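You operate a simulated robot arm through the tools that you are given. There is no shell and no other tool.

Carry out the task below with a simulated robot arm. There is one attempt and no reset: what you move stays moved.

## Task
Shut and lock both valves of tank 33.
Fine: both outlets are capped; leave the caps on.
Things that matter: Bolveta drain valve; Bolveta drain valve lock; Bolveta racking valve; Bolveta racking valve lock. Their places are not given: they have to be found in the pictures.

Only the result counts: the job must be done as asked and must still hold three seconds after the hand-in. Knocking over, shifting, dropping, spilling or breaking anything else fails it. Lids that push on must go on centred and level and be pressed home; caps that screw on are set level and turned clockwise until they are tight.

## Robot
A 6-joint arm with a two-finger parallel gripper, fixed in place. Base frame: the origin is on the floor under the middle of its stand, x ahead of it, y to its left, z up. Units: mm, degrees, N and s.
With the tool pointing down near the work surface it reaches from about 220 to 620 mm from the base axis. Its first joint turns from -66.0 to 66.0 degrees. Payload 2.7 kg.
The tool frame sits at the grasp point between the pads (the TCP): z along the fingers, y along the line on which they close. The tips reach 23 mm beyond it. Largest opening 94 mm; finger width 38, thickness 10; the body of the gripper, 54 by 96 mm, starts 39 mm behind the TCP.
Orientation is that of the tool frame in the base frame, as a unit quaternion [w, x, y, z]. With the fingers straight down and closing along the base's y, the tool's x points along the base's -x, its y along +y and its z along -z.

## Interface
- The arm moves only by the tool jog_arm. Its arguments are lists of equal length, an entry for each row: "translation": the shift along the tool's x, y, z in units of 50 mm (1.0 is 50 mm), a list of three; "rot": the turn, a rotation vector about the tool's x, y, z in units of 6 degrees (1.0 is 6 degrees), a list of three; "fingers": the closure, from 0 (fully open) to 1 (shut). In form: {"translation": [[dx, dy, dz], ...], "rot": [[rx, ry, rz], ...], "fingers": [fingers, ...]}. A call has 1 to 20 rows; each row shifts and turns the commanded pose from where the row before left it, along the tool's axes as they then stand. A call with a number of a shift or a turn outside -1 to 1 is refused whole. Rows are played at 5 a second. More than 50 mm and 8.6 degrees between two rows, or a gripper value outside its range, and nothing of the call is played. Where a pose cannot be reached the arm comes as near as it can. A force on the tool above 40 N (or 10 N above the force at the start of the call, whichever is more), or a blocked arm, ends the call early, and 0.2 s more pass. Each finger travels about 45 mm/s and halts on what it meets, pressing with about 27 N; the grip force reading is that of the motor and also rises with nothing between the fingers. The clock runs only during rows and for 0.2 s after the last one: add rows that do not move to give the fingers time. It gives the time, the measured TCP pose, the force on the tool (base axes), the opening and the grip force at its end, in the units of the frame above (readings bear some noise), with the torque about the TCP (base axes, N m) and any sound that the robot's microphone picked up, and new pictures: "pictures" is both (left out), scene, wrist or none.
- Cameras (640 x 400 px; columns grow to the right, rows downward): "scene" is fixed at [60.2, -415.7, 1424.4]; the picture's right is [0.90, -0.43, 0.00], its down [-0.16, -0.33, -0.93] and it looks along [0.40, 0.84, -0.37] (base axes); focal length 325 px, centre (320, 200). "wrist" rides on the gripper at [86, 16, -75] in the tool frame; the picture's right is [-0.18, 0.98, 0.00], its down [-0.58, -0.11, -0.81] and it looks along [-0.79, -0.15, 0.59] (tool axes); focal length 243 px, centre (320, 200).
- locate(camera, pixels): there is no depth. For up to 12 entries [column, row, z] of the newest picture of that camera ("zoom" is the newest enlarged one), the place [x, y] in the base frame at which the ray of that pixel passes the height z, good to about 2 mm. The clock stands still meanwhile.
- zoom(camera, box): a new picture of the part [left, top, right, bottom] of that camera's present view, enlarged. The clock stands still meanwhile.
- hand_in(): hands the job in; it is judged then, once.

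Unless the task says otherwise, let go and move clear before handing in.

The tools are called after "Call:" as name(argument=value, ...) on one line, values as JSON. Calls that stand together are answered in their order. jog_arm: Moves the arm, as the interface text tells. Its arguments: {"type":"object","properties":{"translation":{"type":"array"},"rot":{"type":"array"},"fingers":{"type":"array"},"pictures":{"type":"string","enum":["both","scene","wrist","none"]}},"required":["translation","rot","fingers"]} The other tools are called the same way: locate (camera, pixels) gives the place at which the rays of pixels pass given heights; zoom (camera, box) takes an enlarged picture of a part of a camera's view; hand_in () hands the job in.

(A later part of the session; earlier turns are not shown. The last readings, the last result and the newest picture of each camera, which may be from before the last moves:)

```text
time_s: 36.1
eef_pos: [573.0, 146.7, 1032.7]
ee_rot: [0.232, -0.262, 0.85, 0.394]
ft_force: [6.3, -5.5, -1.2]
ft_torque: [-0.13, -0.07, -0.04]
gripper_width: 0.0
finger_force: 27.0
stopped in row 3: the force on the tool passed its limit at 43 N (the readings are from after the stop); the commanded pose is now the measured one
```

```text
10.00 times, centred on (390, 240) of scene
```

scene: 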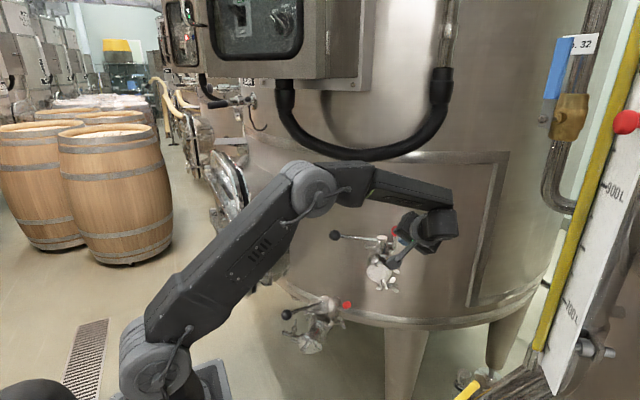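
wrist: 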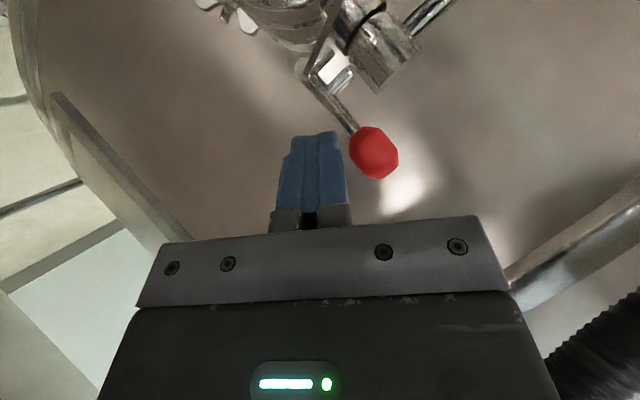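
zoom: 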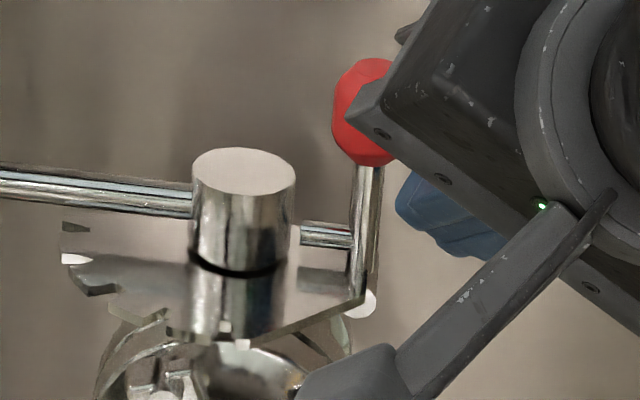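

Pressing met a hard stop at over 40 N, so the racking lock lever is fully home with the peg in the hub. I'll withdraw outward and forward from the wall, then undo the roll and tilt.

Call:
jog_arm(translation=[[0, -0.2, 0], [0, -0.3, 0], [0.5, 0, -0.5], [0.57, 0, -0.57], [0.57, 0, -0.57], [0.4, 0, -0.5], [0, 0, 0], [0, 0, 0], [0, 0, 0], [0, 0, 0], [0, 0, 0], [0, 0, 0], [0, 0, 0]], rot=[[0, 0, 0], [0, 0, 0], [0, 0, 0], [0, 0, 0], [0, 0, 0], [0, 0, 0], [0.687, 0, -0.687], [0.687, 0, -0.687], [0.687, 0, -0.687], [0.687, 0, -0.687], [0.687, 0, -0.687], [0.687, 0, -0.687], [0, 0, 0]], fingers=[1, 1, 1, 1, 1, 1, 1, 1, 1, 1, 1, 1, 1])

Call:
zoom(camera="wrist", box=[280, 20, 480, 150])

Call:
zoom(camera="scene", box=[320, 215, 420, 290])

```text
time_s: 39.0
eef_pos: [492.5, 21.6, 1021.2]
ee_rot: [0.36, -0.382, 0.838, 0.148]
ft_force: [-0.1, -0.8, 0.7]
ft_torque: [0.01, -0.01, -0.02]
gripper_width: 0.2
finger_force: 26.3
```

scene: 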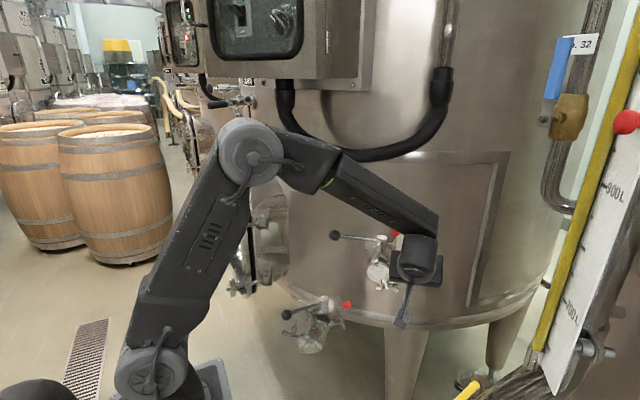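
wrist: 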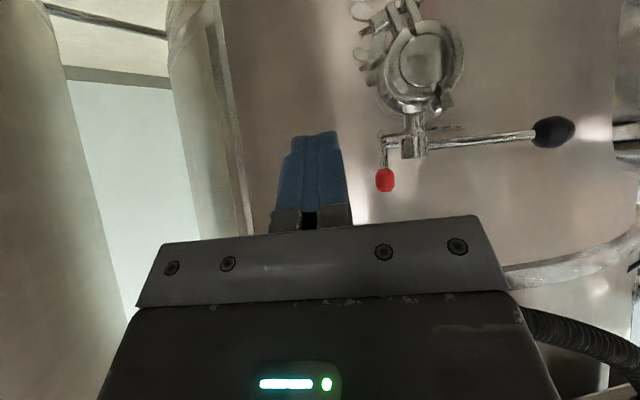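

```text
3.08 times, centred on (380, 85) of wrist
```

zoom: 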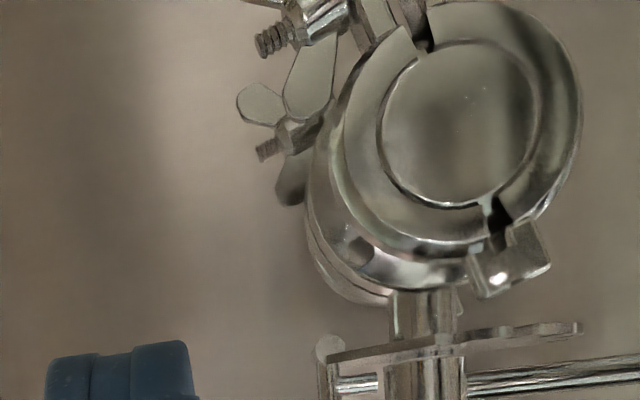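

```text
5.33 times, centred on (370, 252) of scene
```

zoom: 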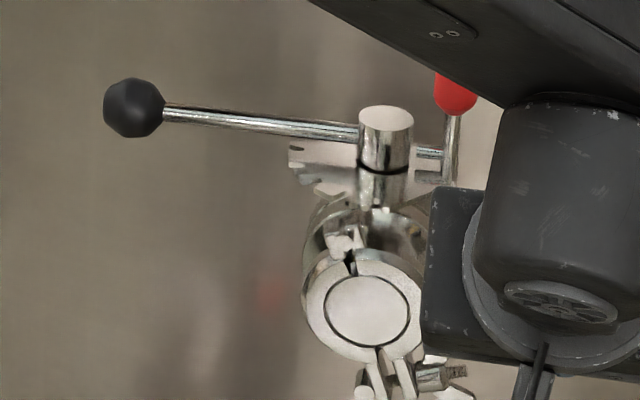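

The racking valve now shows the handle across the pipe and the lock lever upright with its peg in the hub. I'll level the tool and turn it back to yaw 0 before moving on to the drain valve.

Call:
jog_arm(translation=[[0, 0, 0], [0, 0, 0], [0, 0, 0], [0, 0, 0], [0, 0, 0], [0, 0, 0], [0, 0, 0], [0, 0, 0], [0, 0, 0], [0, 0, 0], [0, 0, 0], [0, 0, 0], [0, 0, 0], [0, 0, 0], [0, 0, 0], [0, 0, 0], [0, 0, 0], [0, 0, 0]], rot=[[0, 0.94, 0], [0, 0.94, 0], [0, 0.94, 0], [0, 0.94, 0], [0, 0.94, 0], [0, 0.94, 0], [0, 0.93, 0], [0, 0.93, 0], [0, 0, 0.92], [0, 0, 0.92], [0, 0, 0.92], [0, 0, 0.92], [0, 0, 0.92], [0, 0, 0.92], [0, 0, 0.92], [0, 0, 0.92], [0, 0, 0.9], [0, 0, 0]], fingers=[1, 1, 1, 1, 1, 1, 1, 1, 0.8, 0.6, 0.4, 0.2, 0, 0, 0, 0, 0, 0])

```text
time_s: 42.8
eef_pos: [490.1, 21.2, 1021.1]
ee_rot: [0.014, 0.011, 1.0, -0.005]
ft_force: [-0.3, 0.2, -0.2]
ft_torque: [-0.01, -0.01, 0.02]
gripper_width: 93.9
finger_force: 0.1
```

scene: 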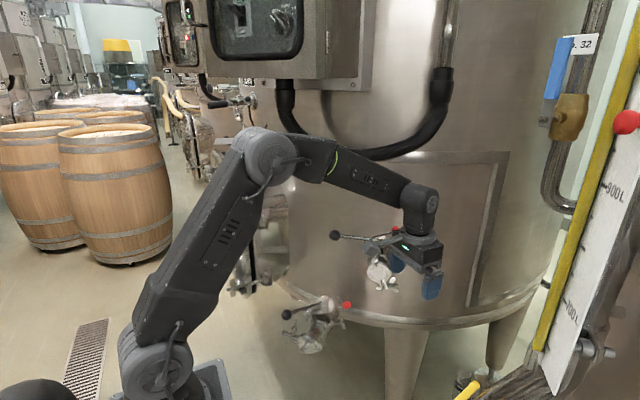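
wrist: 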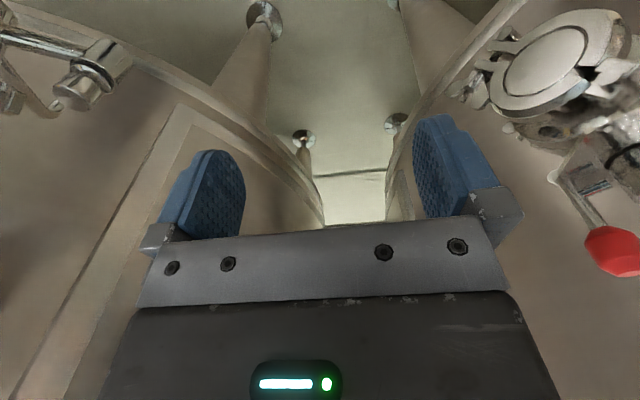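

Now I'll move back and over to above the drain handle's knob, near (295, 302).

Call:
jog_arm(translation=[[0.76, 0.31, 0], [0.76, 0.31, 0], [0.76, 0.31, 0], [0.76, 0.31, 0], [0.76, 0.31, 0], [0.02, 0.67, 0.43], [0.02, 0.67, 0.43], [0.02, 0.67, 0.43], [0.02, 0.67, 0.43], [0.02, 0.67, 0.43], [0.02, 0.68, 0.43], [0, 0, 0]], rot=[[-0.1, 0.27, -0.21], [0, 0, 0], [0, 0, 0], [0, 0, 0], [0, 0, 0], [0, 0, 0], [0, 0, 0], [0, 0, 0], [0, 0, 0], [0, 0, 0], [0, 0, 0], [0, 0, 0]], fingers=[0, 0, 0, 0, 0, 0, 0, 0, 0, 0, 0, 0])

```text
time_s: 45.4
eef_pos: [295.3, 303.0, 891.4]
ee_rot: [0.0, 0.0, 1.0, 0.002]
ft_force: [0.3, 0.1, -0.4]
ft_torque: [0.0, -0.03, 0.02]
gripper_width: 94.2
finger_force: 0.1
```

scene: 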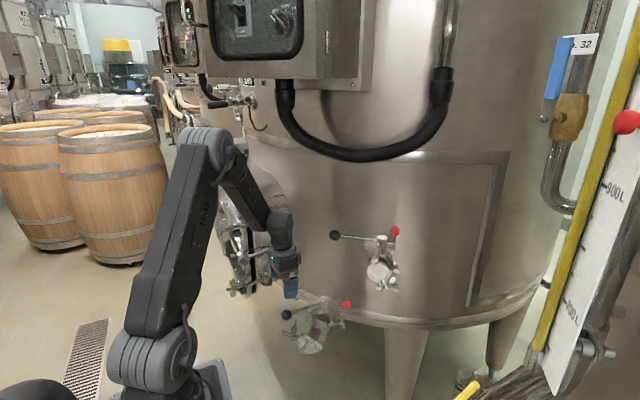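
wrist: 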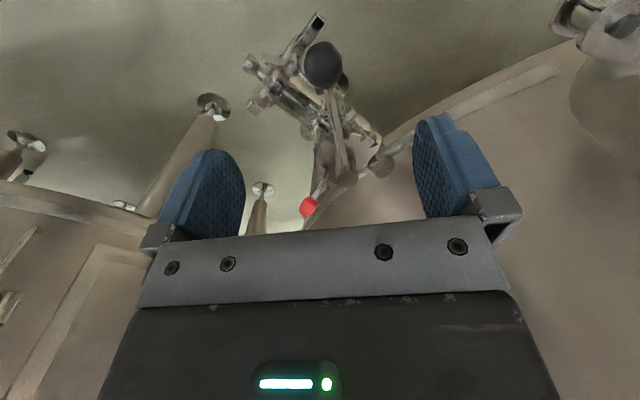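

Call:
locate(camera="wrist", pixels=[[323, 63, 776], [308, 207, 785], [343, 176, 788]])

Call:
zoom(camera="wrist", box=[230, 0, 430, 220])

Call:
zoom(camera="scene", box=[210, 200, 370, 370])

```text
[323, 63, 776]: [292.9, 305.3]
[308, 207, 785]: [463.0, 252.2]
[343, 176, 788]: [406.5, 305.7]
```

```text
1.82 times, centred on (330, 110) of wrist
```

zoom: 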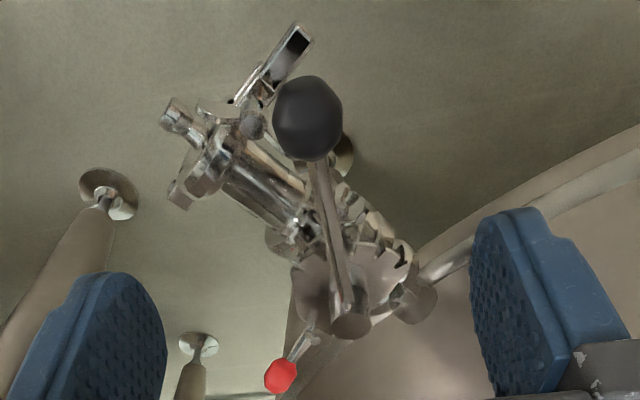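

```text
2.35 times, centred on (290, 285) of scene
```

zoom: 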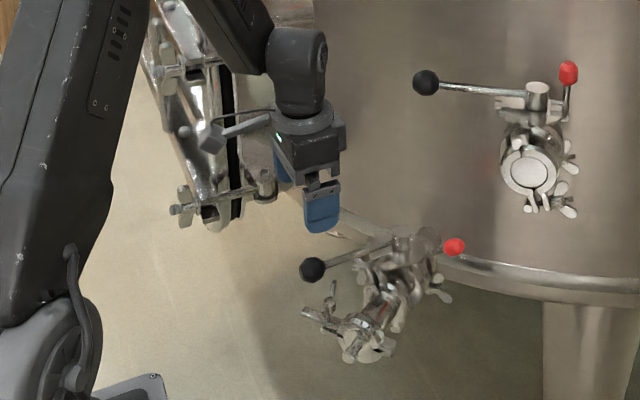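

The drain knob is confirmed near (293, 305, 776). A clamp bar and bolt on the outlet lie close by, so I'll zoom in to find out where they are before descending.

Call:
zoom(camera="wrist", box=[240, 0, 350, 110])

Call:
zoom(camera="scene", box=[272, 300, 332, 358])

```text
3.64 times, centred on (295, 55) of wrist
```

zoom: 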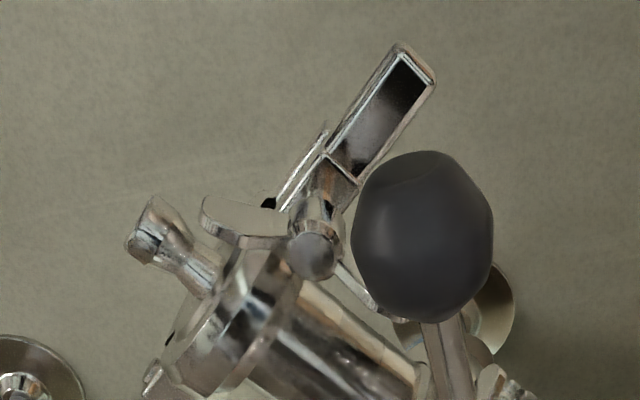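

```text
6.90 times, centred on (302, 329) of scene
```

zoom: 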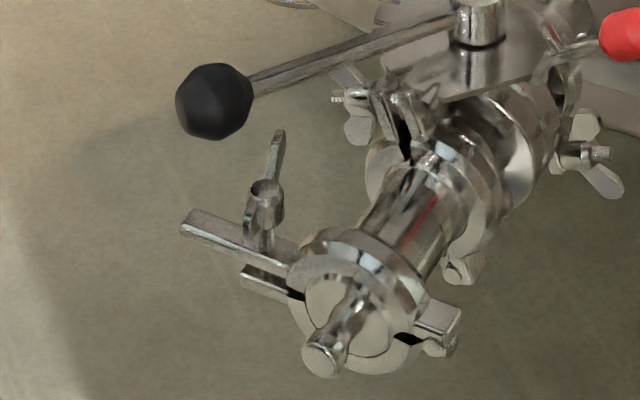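

The outlet's wing nut tops out around z = 757 and the bar is lower, so keeping the fingertips at about z = 768 will clear them. The manway on the left may be close to the final handle position, so I'll check where it is first.

Call:
zoom(camera="wrist", box=[480, 0, 640, 120])

Call:
zoom(camera="scene", box=[210, 190, 330, 310])

```text
3.33 times, centred on (560, 60) of wrist
```

zoom: 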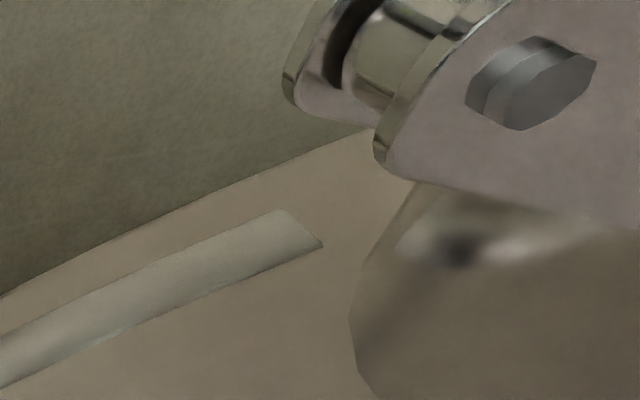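

```text
3.33 times, centred on (270, 250) of scene
```

zoom: 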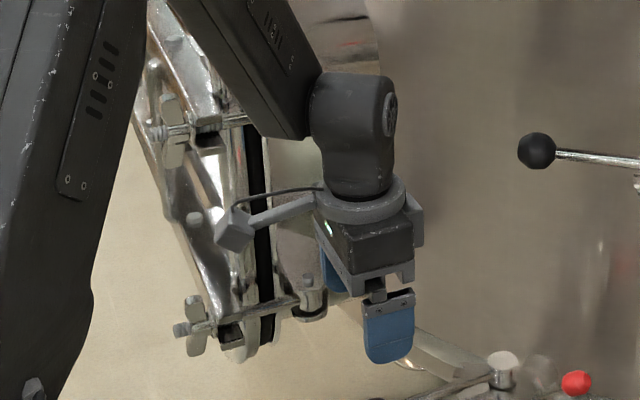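

The manway hinge lug is near (278, 435, 820), so I'll push with closed fingers at yaw −25° rather than straddling, to keep the gripper body clear of it. I'll set up on the −y side of the knob and descend to fingertip height of about 767.

Call:
jog_arm(translation=[[0.163, -0.33, 0.414], [0.163, -0.33, 0.414], [0, 0, 0], [0, 0, 0], [0, 0, 0], [0, 0, 0], [0, 0, 0], [0, 0, 0.4], [0, 0, 0.4], [0, 0, 0.4], [0, 0, 0]], rot=[[0, 0, 0], [0, 0, 0], [0, 0, 0.833], [0, 0, 0.833], [0, 0, 0.833], [0, 0, 0.833], [0, 0, 0.833], [0, 0, 0], [0, 0, 0], [0, 0, 0], [0, 0, 0]], fingers=[0.3, 0.6, 0.9, 1, 1, 1, 1, 1, 1, 1, 1])

Call:
zoom(camera="wrist", box=[250, 60, 470, 230])

Call:
zoom(camera="scene", box=[230, 250, 370, 370])

```text
time_s: 47.8
eef_pos: [279.7, 269.6, 789.4]
ee_rot: [0.001, 0.217, 0.976, 0.0]
ft_force: [0.6, -0.9, 0.5]
ft_torque: [0.02, 0.0, -0.01]
gripper_width: 0.0
finger_force: 26.6
```

scene: 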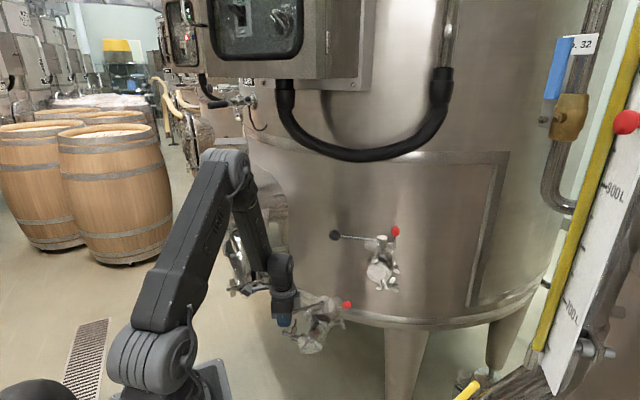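
wrist: 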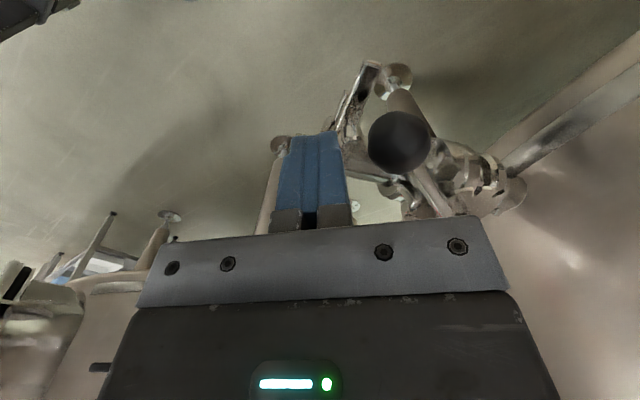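

```text
2.35 times, centred on (360, 145) of wrist
```

zoom: 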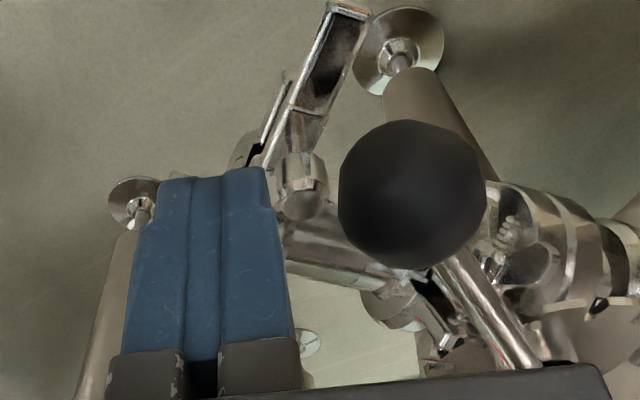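

```text
3.33 times, centred on (300, 310) of scene
```

zoom: 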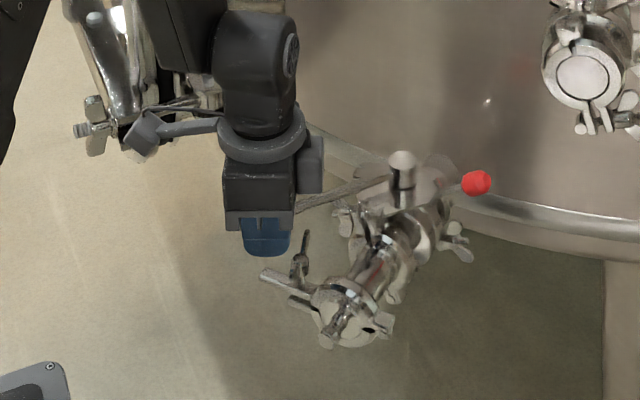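

The finger is beside the knob with about 10 mm of gap, and it's clear above the wing nut. I'll push the drain handle gently along its arc.

Call:
jog_arm(translation=[[0, 0.16, 0], [0.05, 0.132, 0], [0.05, 0.132, 0], [0.05, 0.132, 0], [0, 0, 0]], rot=[[0, 0, 0], [0, 0, 0], [0, 0, 0], [0, 0, 0], [0, 0, 0]], fingers=[1, 1, 1, 1, 1])

Call:
zoom(camera="wrist", box=[250, 60, 470, 230])

```text
time_s: 49.0
eef_pos: [283.5, 297.1, 788.8]
ee_rot: [-0.002, 0.216, 0.976, -0.001]
ft_force: [-9.0, -3.4, -1.3]
ft_torque: [-0.09, 0.29, 0.01]
gripper_width: 0.0
finger_force: 27.2
```

scene: 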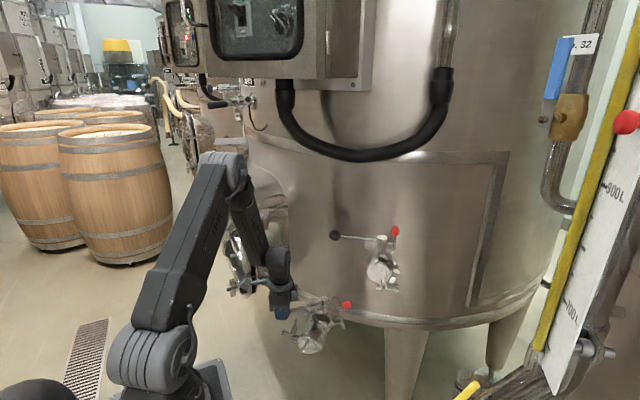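
wrist: 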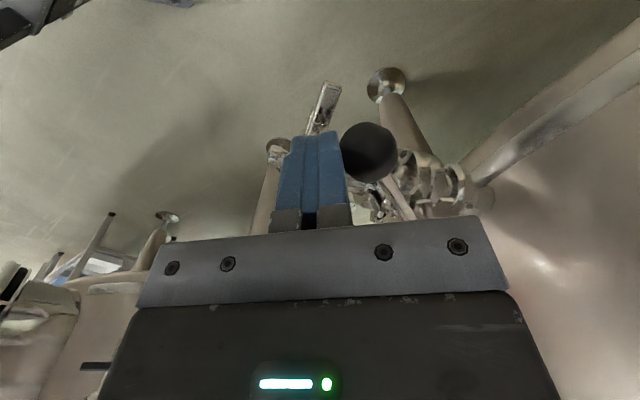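

```text
2.35 times, centred on (360, 145) of wrist
```

zoom: 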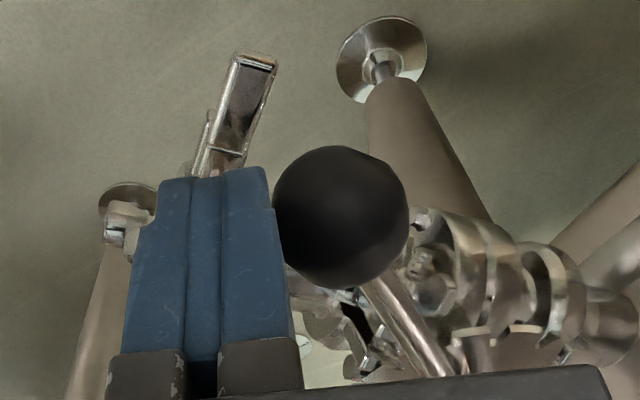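

The handle is moving; the knob is now at (369, 151) in the wrist view. I'll continue along the arc.

Call:
jog_arm(translation=[[0.03, 0.138, 0], [0.03, 0.138, 0], [0.025, 0.138, 0], [0.01, 0.142, 0], [0.002, 0.142, 0], [0, 0, 0]], rot=[[0, 0, 0], [0, 0, 0], [0, 0, 0], [0, 0, 0], [0, 0, 0], [0, 0, 0]], fingers=[1, 1, 1, 1, 1, 1])

Call:
zoom(camera="wrist", box=[250, 60, 470, 230])

Call:
zoom(camera="scene", box=[220, 240, 370, 360])

```text
time_s: 50.4
eef_pos: [296.2, 331.3, 790.4]
ee_rot: [0.001, 0.216, 0.976, 0.001]
ft_force: [-2.1, -1.5, -2.1]
ft_torque: [-0.07, 0.07, 0.01]
gripper_width: 0.0
finger_force: 26.9
```

scene: 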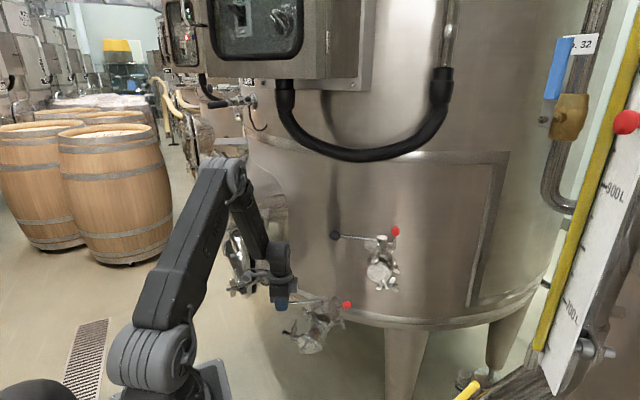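
wrist: 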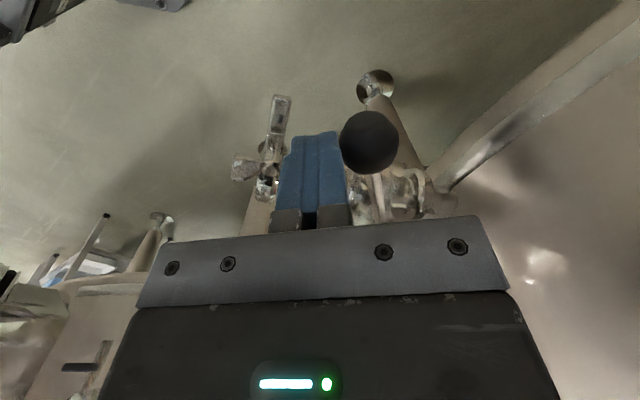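

```text
2.35 times, centred on (360, 145) of wrist
```

zoom: 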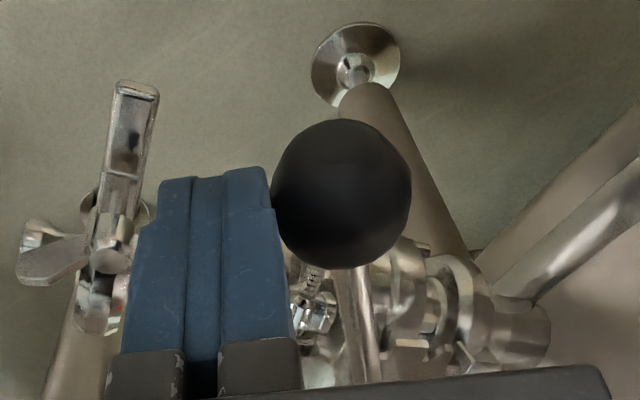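

```text
3.33 times, centred on (295, 300) of scene
```

zoom: 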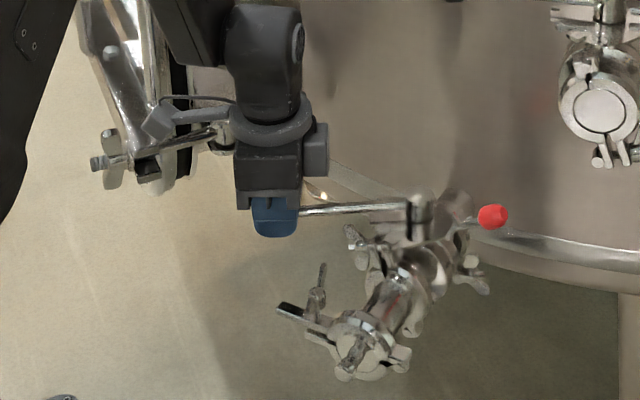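

The knob is near (307, 356), but at this yaw the camera bracket would end up close to the manway parts. I'll back off, return to yaw 0, and tilt the tool 25° so its body leans away from the manway. I'll measure the knob first.

Call:
locate(camera="wrist", pixels=[[369, 142, 776]])

Call:
jog_arm(translation=[[0, -0.25, 0], [0, -0.25, 0], [0, 0, 0], [0, 0, 0], [0, 0, 0], [0, 0, 0], [0, 0, 0], [0, 0, 0], [0, 0, 0], [0, 0, 0], [0, 0, 0], [0, 0, 0], [0, 0, 0]], rot=[[0, 0, 0], [0, 0, 0], [0, 0, -0.833], [0, 0, -0.833], [0, 0, -0.833], [0, 0, -0.833], [0, 0, -0.833], [-0.833, 0, 0], [-0.833, 0, 0], [-0.833, 0, 0], [-0.833, 0, 0], [-0.833, 0, 0], [0, 0, 0]], fingers=[1, 1, 1, 1, 1, 1, 1, 1, 1, 1, 1, 1, 1])

Call:
zoom(camera="scene", box=[220, 240, 370, 360])

```text
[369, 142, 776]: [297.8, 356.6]
```

```text
time_s: 53.1
eef_pos: [283.2, 308.4, 790.6]
ee_rot: [0.0, 0.0, 0.976, 0.218]
ft_force: [-0.6, -0.2, -1.0]
ft_torque: [0.01, 0.02, 0.0]
gripper_width: 0.0
finger_force: 27.0
```

scene: 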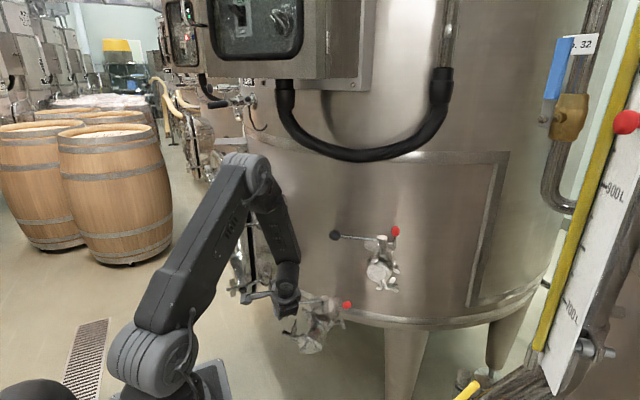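
wrist: 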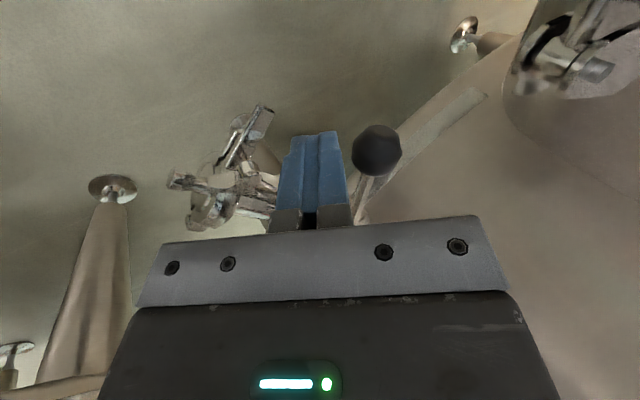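

```text
3.33 times, centred on (295, 300) of scene
```

zoom: 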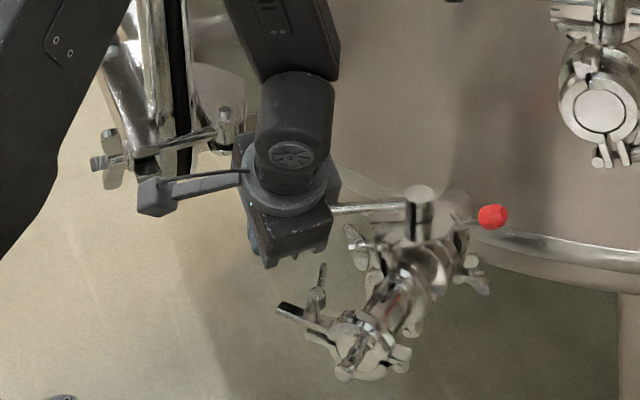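

Call:
locate(camera="wrist", pixels=[[377, 150, 776], [377, 150, 782], [377, 150, 770]])

Call:
zoom(camera="wrist", box=[250, 60, 470, 230])

Call:
zoom(camera="wrist", box=[480, 0, 640, 120])

```text
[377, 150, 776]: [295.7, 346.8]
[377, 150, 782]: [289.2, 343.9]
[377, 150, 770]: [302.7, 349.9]
```

```text
2.35 times, centred on (360, 145) of wrist
```

zoom: 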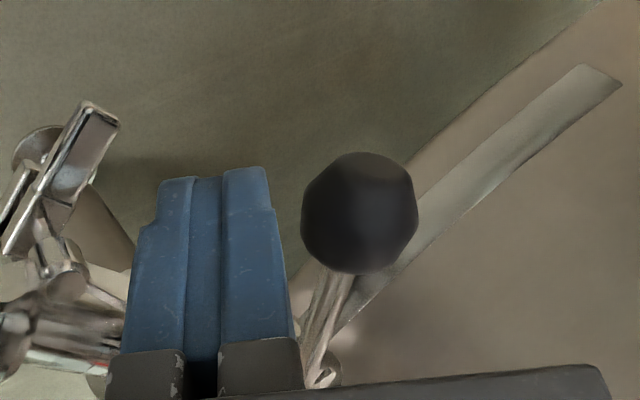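

```text
3.33 times, centred on (560, 60) of wrist
```

zoom: 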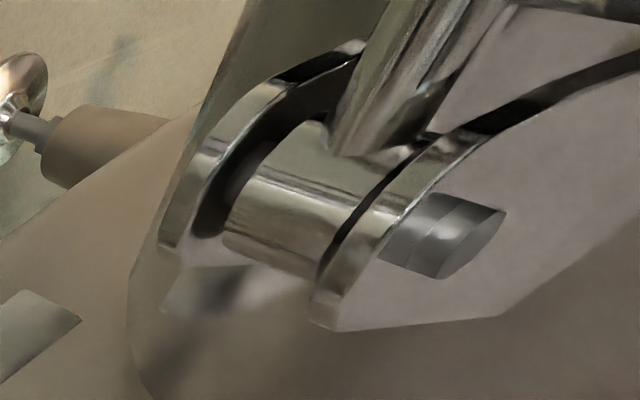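

The knob is about 30 mm off along the push axis and slightly beyond the fingertip. I'll shift so the knob sits near the tip of the finger and then close the gap.

Call:
jog_arm(translation=[[0, -0.12, 0], [-0.22, 0, 0.24], [-0.22, 0, 0.24], [0, 0.08, 0], [0, 0, 0]], rot=[[0, 0, 0], [0, 0, 0], [0, 0, 0], [0, 0, 0], [0, 0, 0]], fingers=[1, 1, 1, 1, 1])

Call:
zoom(camera="wrist", box=[250, 60, 470, 230])

Call:
zoom(camera="scene", box=[220, 240, 370, 360])

```text
time_s: 54.4
eef_pos: [307.2, 316.7, 767.6]
ee_rot: [0.0, -0.001, 0.976, 0.217]
ft_force: [-0.7, -0.1, -0.3]
ft_torque: [-0.02, 0.01, 0.01]
gripper_width: 0.2
finger_force: 27.3
```

scene: 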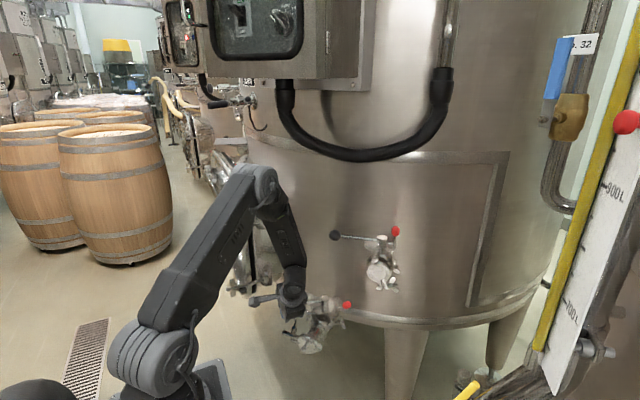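
wrist: 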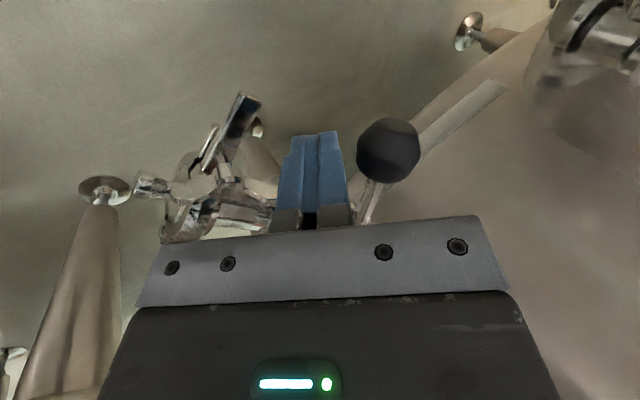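

```text
2.35 times, centred on (360, 145) of wrist
```

zoom: 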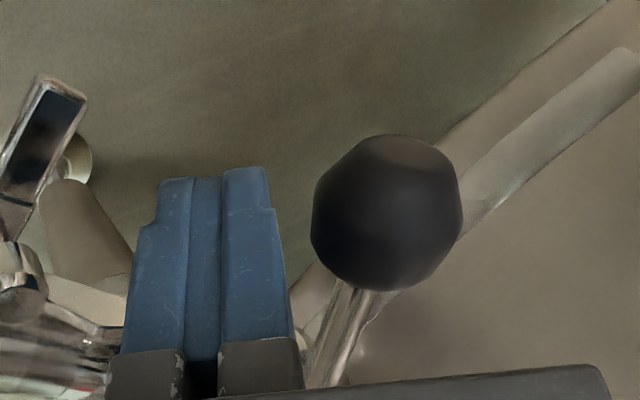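

```text
3.33 times, centred on (295, 300) of scene
```

zoom: 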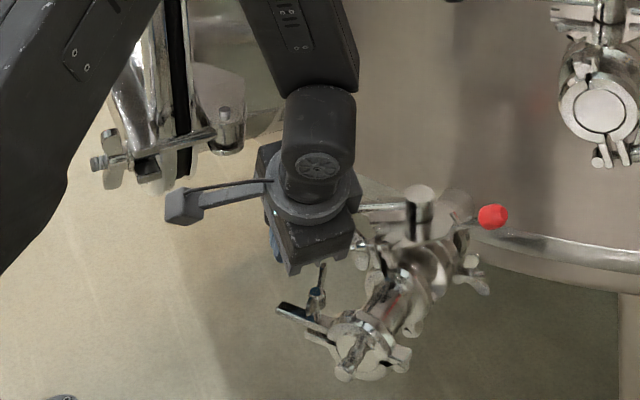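

The knob works out to about (301, 351, 772), so the handle is near 158°, with a gap of roughly 4.5 mm. I'll push along the arc towards shut.

Call:
jog_arm(translation=[[0.04, 0.09, 0], [-0.07, 0.148, 0.07], [-0.08, 0.148, 0.07], [-0.06, 0.082, 0.039], [-0.06, 0.082, 0.038], [0, 0, 0]], rot=[[0, 0, 0], [0, 0, 0], [0, 0, 0], [0, 0, 0], [0, 0, 0], [0, 0, 0]], fingers=[1, 1, 1, 1, 1, 1])

Call:
zoom(camera="wrist", box=[250, 60, 470, 230])

Call:
zoom(camera="scene", box=[220, 240, 370, 360])

```text
time_s: 55.8
eef_pos: [316.8, 347.6, 767.9]
ee_rot: [0.0, -0.001, 0.976, 0.217]
ft_force: [-3.3, -2.2, -4.1]
ft_torque: [-0.1, 0.05, 0.03]
gripper_width: 0.0
finger_force: 27.3
```

scene: 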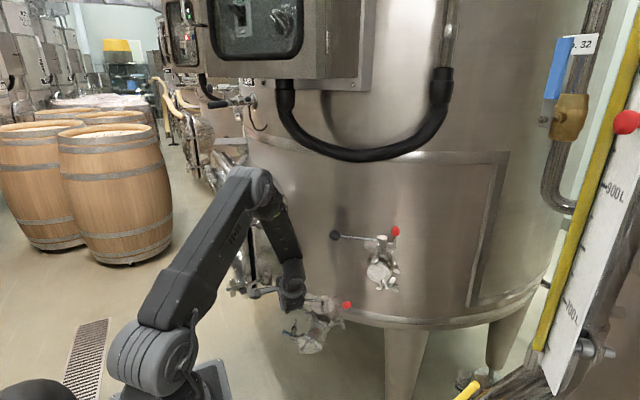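
wrist: 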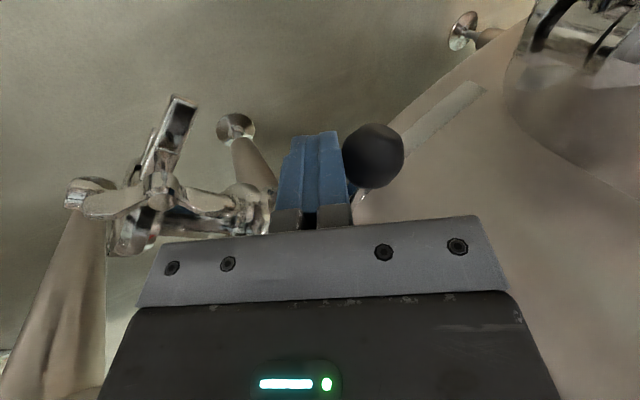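

```text
2.35 times, centred on (360, 145) of wrist
```

zoom: 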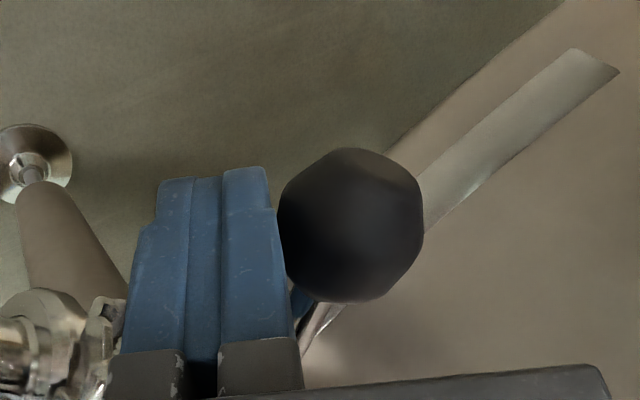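

```text
3.33 times, centred on (295, 300) of scene
```

zoom: 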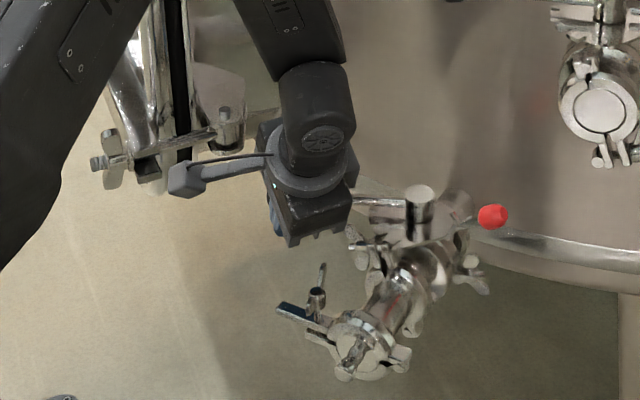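

The knob is now at about (314, 375), or θ ≈ 146°, with low forces. I'll continue to the expected stop near 133°.

Call:
jog_arm(translation=[[-0.073, 0.089, 0.042], [-0.073, 0.089, 0.042], [-0.072, 0.071, 0.033], [-0.072, 0.071, 0.033], [0, 0, 0]], rot=[[0, 0, 0], [0, 0, 0], [0, 0, 0], [0, 0, 0], [0, 0, 0]], fingers=[1, 1, 1, 1, 1])

Call:
zoom(camera="wrist", box=[250, 60, 470, 230])

Call:
zoom(camera="scene", box=[220, 240, 370, 360])

```text
time_s: 57.0
eef_pos: [332.5, 364.2, 771.2]
ee_rot: [-0.001, -0.001, 0.976, 0.218]
ft_force: [-6.2, -0.4, -5.0]
ft_torque: [-0.08, 0.13, 0.07]
gripper_width: 0.0
finger_force: 27.0
```

scene: 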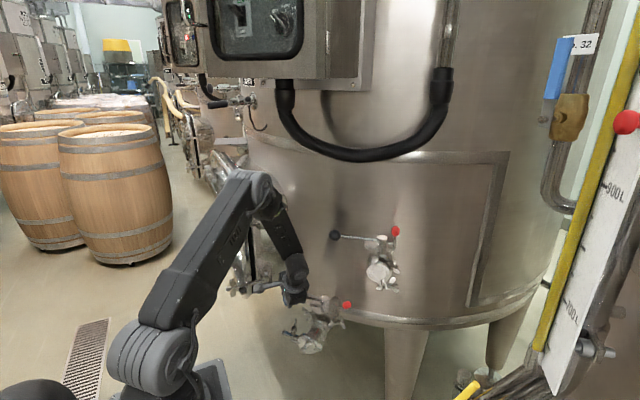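
wrist: 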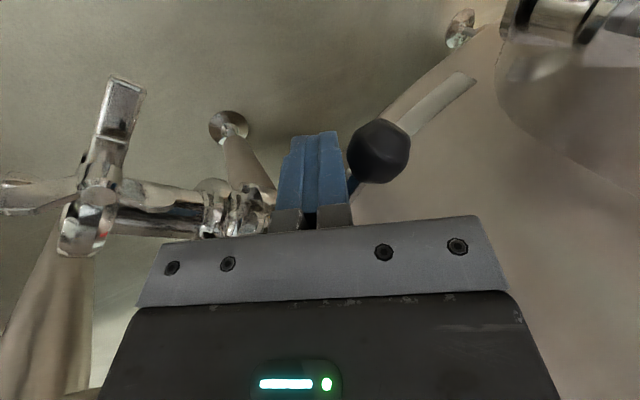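

```text
2.35 times, centred on (360, 145) of wrist
```

zoom: 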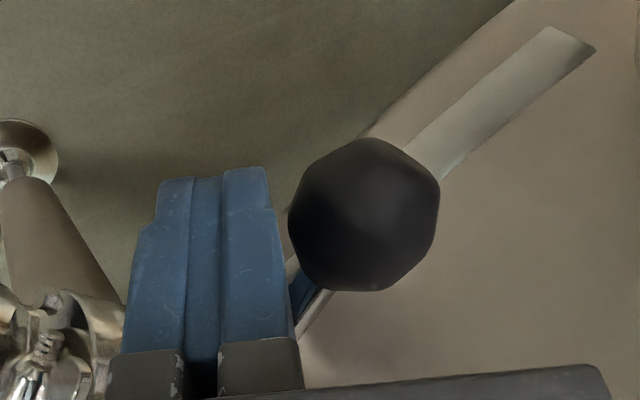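

```text
3.33 times, centred on (295, 300) of scene
```

zoom: 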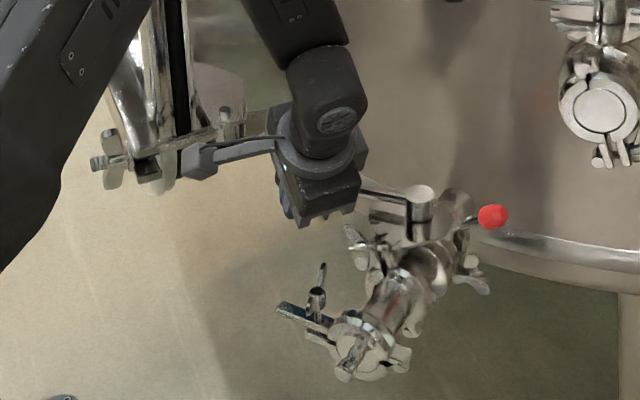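

The handle is at about 135°, close to the expected shut position opposite the red lever at roughly 133°. I'll creep on to the stop.

Call:
jog_arm(translation=[[-0.045, 0.042, 0.02], [-0.045, 0.042, 0.02], [-0.045, 0.042, 0.02], [0, 0, 0]], rot=[[0, 0, 0], [0, 0, 0], [0, 0, 0], [0, 0, 0]], fingers=[1, 1, 1, 1])

Call:
zoom(camera="wrist", box=[250, 60, 470, 230])

Call:
zoom(camera="scene", box=[290, 270, 370, 330])

```text
time_s: 58.0
eef_pos: [340.4, 370.9, 769.3]
ee_rot: [0.001, 0.0, 0.976, 0.218]
ft_force: [0.2, -0.2, 0.5]
ft_torque: [0.0, -0.02, 0.04]
gripper_width: 0.0
finger_force: 27.0
```

scene: 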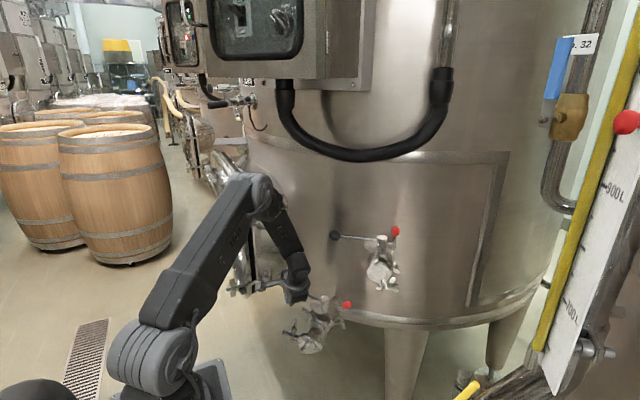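
wrist: 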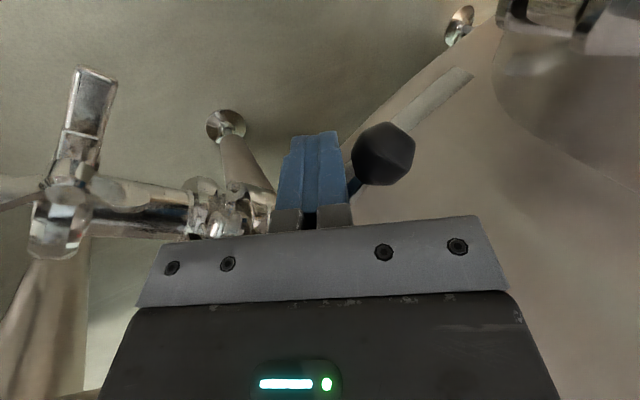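

```text
2.35 times, centred on (360, 145) of wrist
```

zoom: 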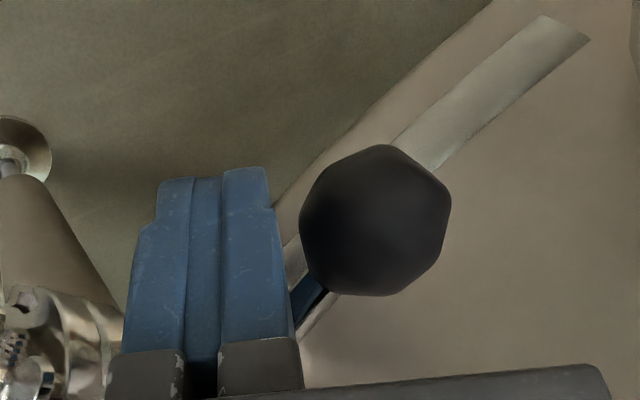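

```text
6.67 times, centred on (330, 300) of scene
```

zoom: 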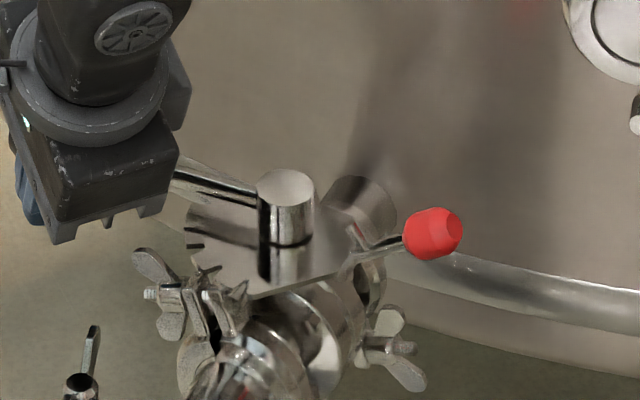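

The force dropped to zero as the handle snapped ahead, just as it did on the racking valve. I'll press a little further to confirm the stop.

Call:
jog_arm(translation=[[-0.05, 0.045, 0.021], [-0.05, 0.045, 0.021], [0, 0, 0]], rot=[[0, 0, 0], [0, 0, 0], [0, 0, 0]], fingers=[1, 1, 1])

Call:
zoom(camera="wrist", box=[250, 60, 470, 230])

Call:
zoom(camera="scene", box=[290, 270, 370, 330])

```text
time_s: 58.8
eef_pos: [344.3, 375.2, 768.4]
ee_rot: [0.0, 0.001, 0.976, 0.217]
ft_force: [-1.9, -6.9, 0.4]
ft_torque: [-0.03, 0.0, -0.08]
gripper_width: 0.0
finger_force: 26.8
```

scene: 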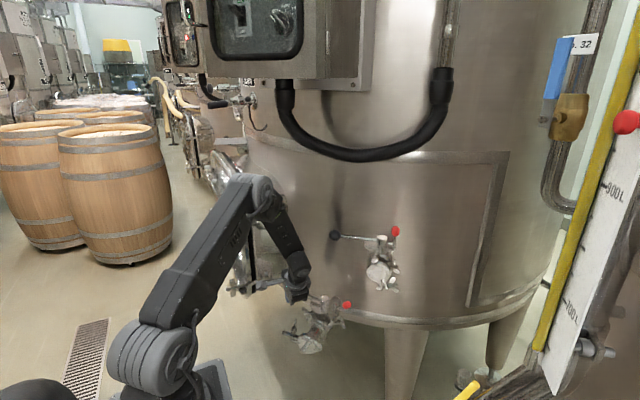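
wrist: 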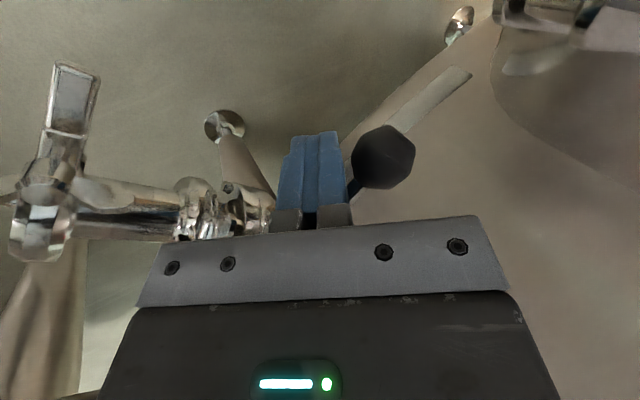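

```text
2.35 times, centred on (360, 145) of wrist
```

zoom: 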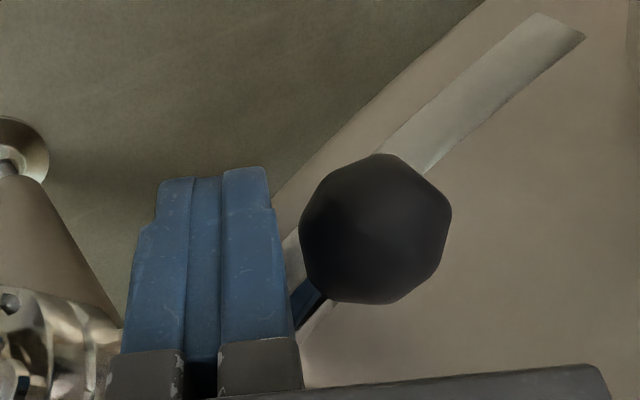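

```text
6.67 times, centred on (330, 300) of scene
```

zoom: 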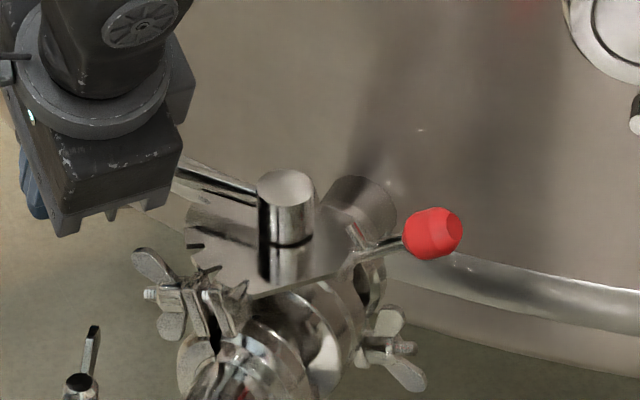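

Call:
jog_arm(translation=[[-0.04, 0.036, 0.017], [-0.04, 0.036, 0.017], [0, 0, 0]], rot=[[0, 0, 0], [0, 0, 0], [0, 0, 0]], fingers=[1, 1, 1])

Call:
zoom(camera="scene", box=[290, 270, 370, 330])

```text
time_s: 59.3
eef_pos: [344.0, 376.0, 767.0]
ee_rot: [-0.006, -0.001, 0.977, 0.215]
ft_force: [-6.9, -10.6, 10.9]
ft_torque: [0.12, -0.17, -0.11]
gripper_width: 0.0
finger_force: 27.2
stopped in row 2: the force on the tool passed its limit at 46 N (the readings are from after the stop); the commanded pose is now the measured one
```

scene: 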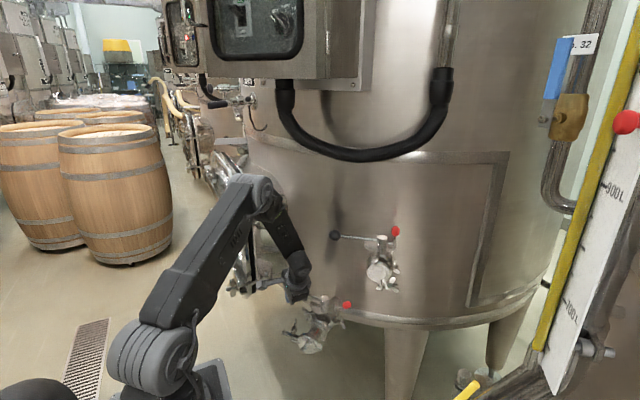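
wrist: 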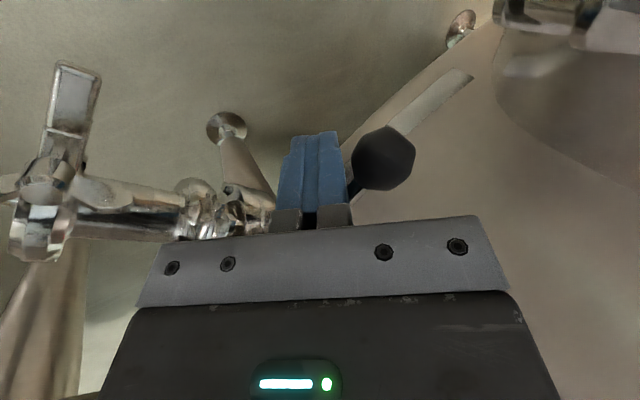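

```text
6.67 times, centred on (330, 300) of scene
```

zoom: 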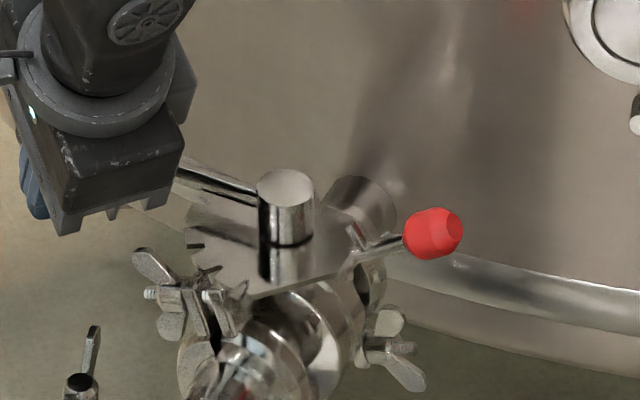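

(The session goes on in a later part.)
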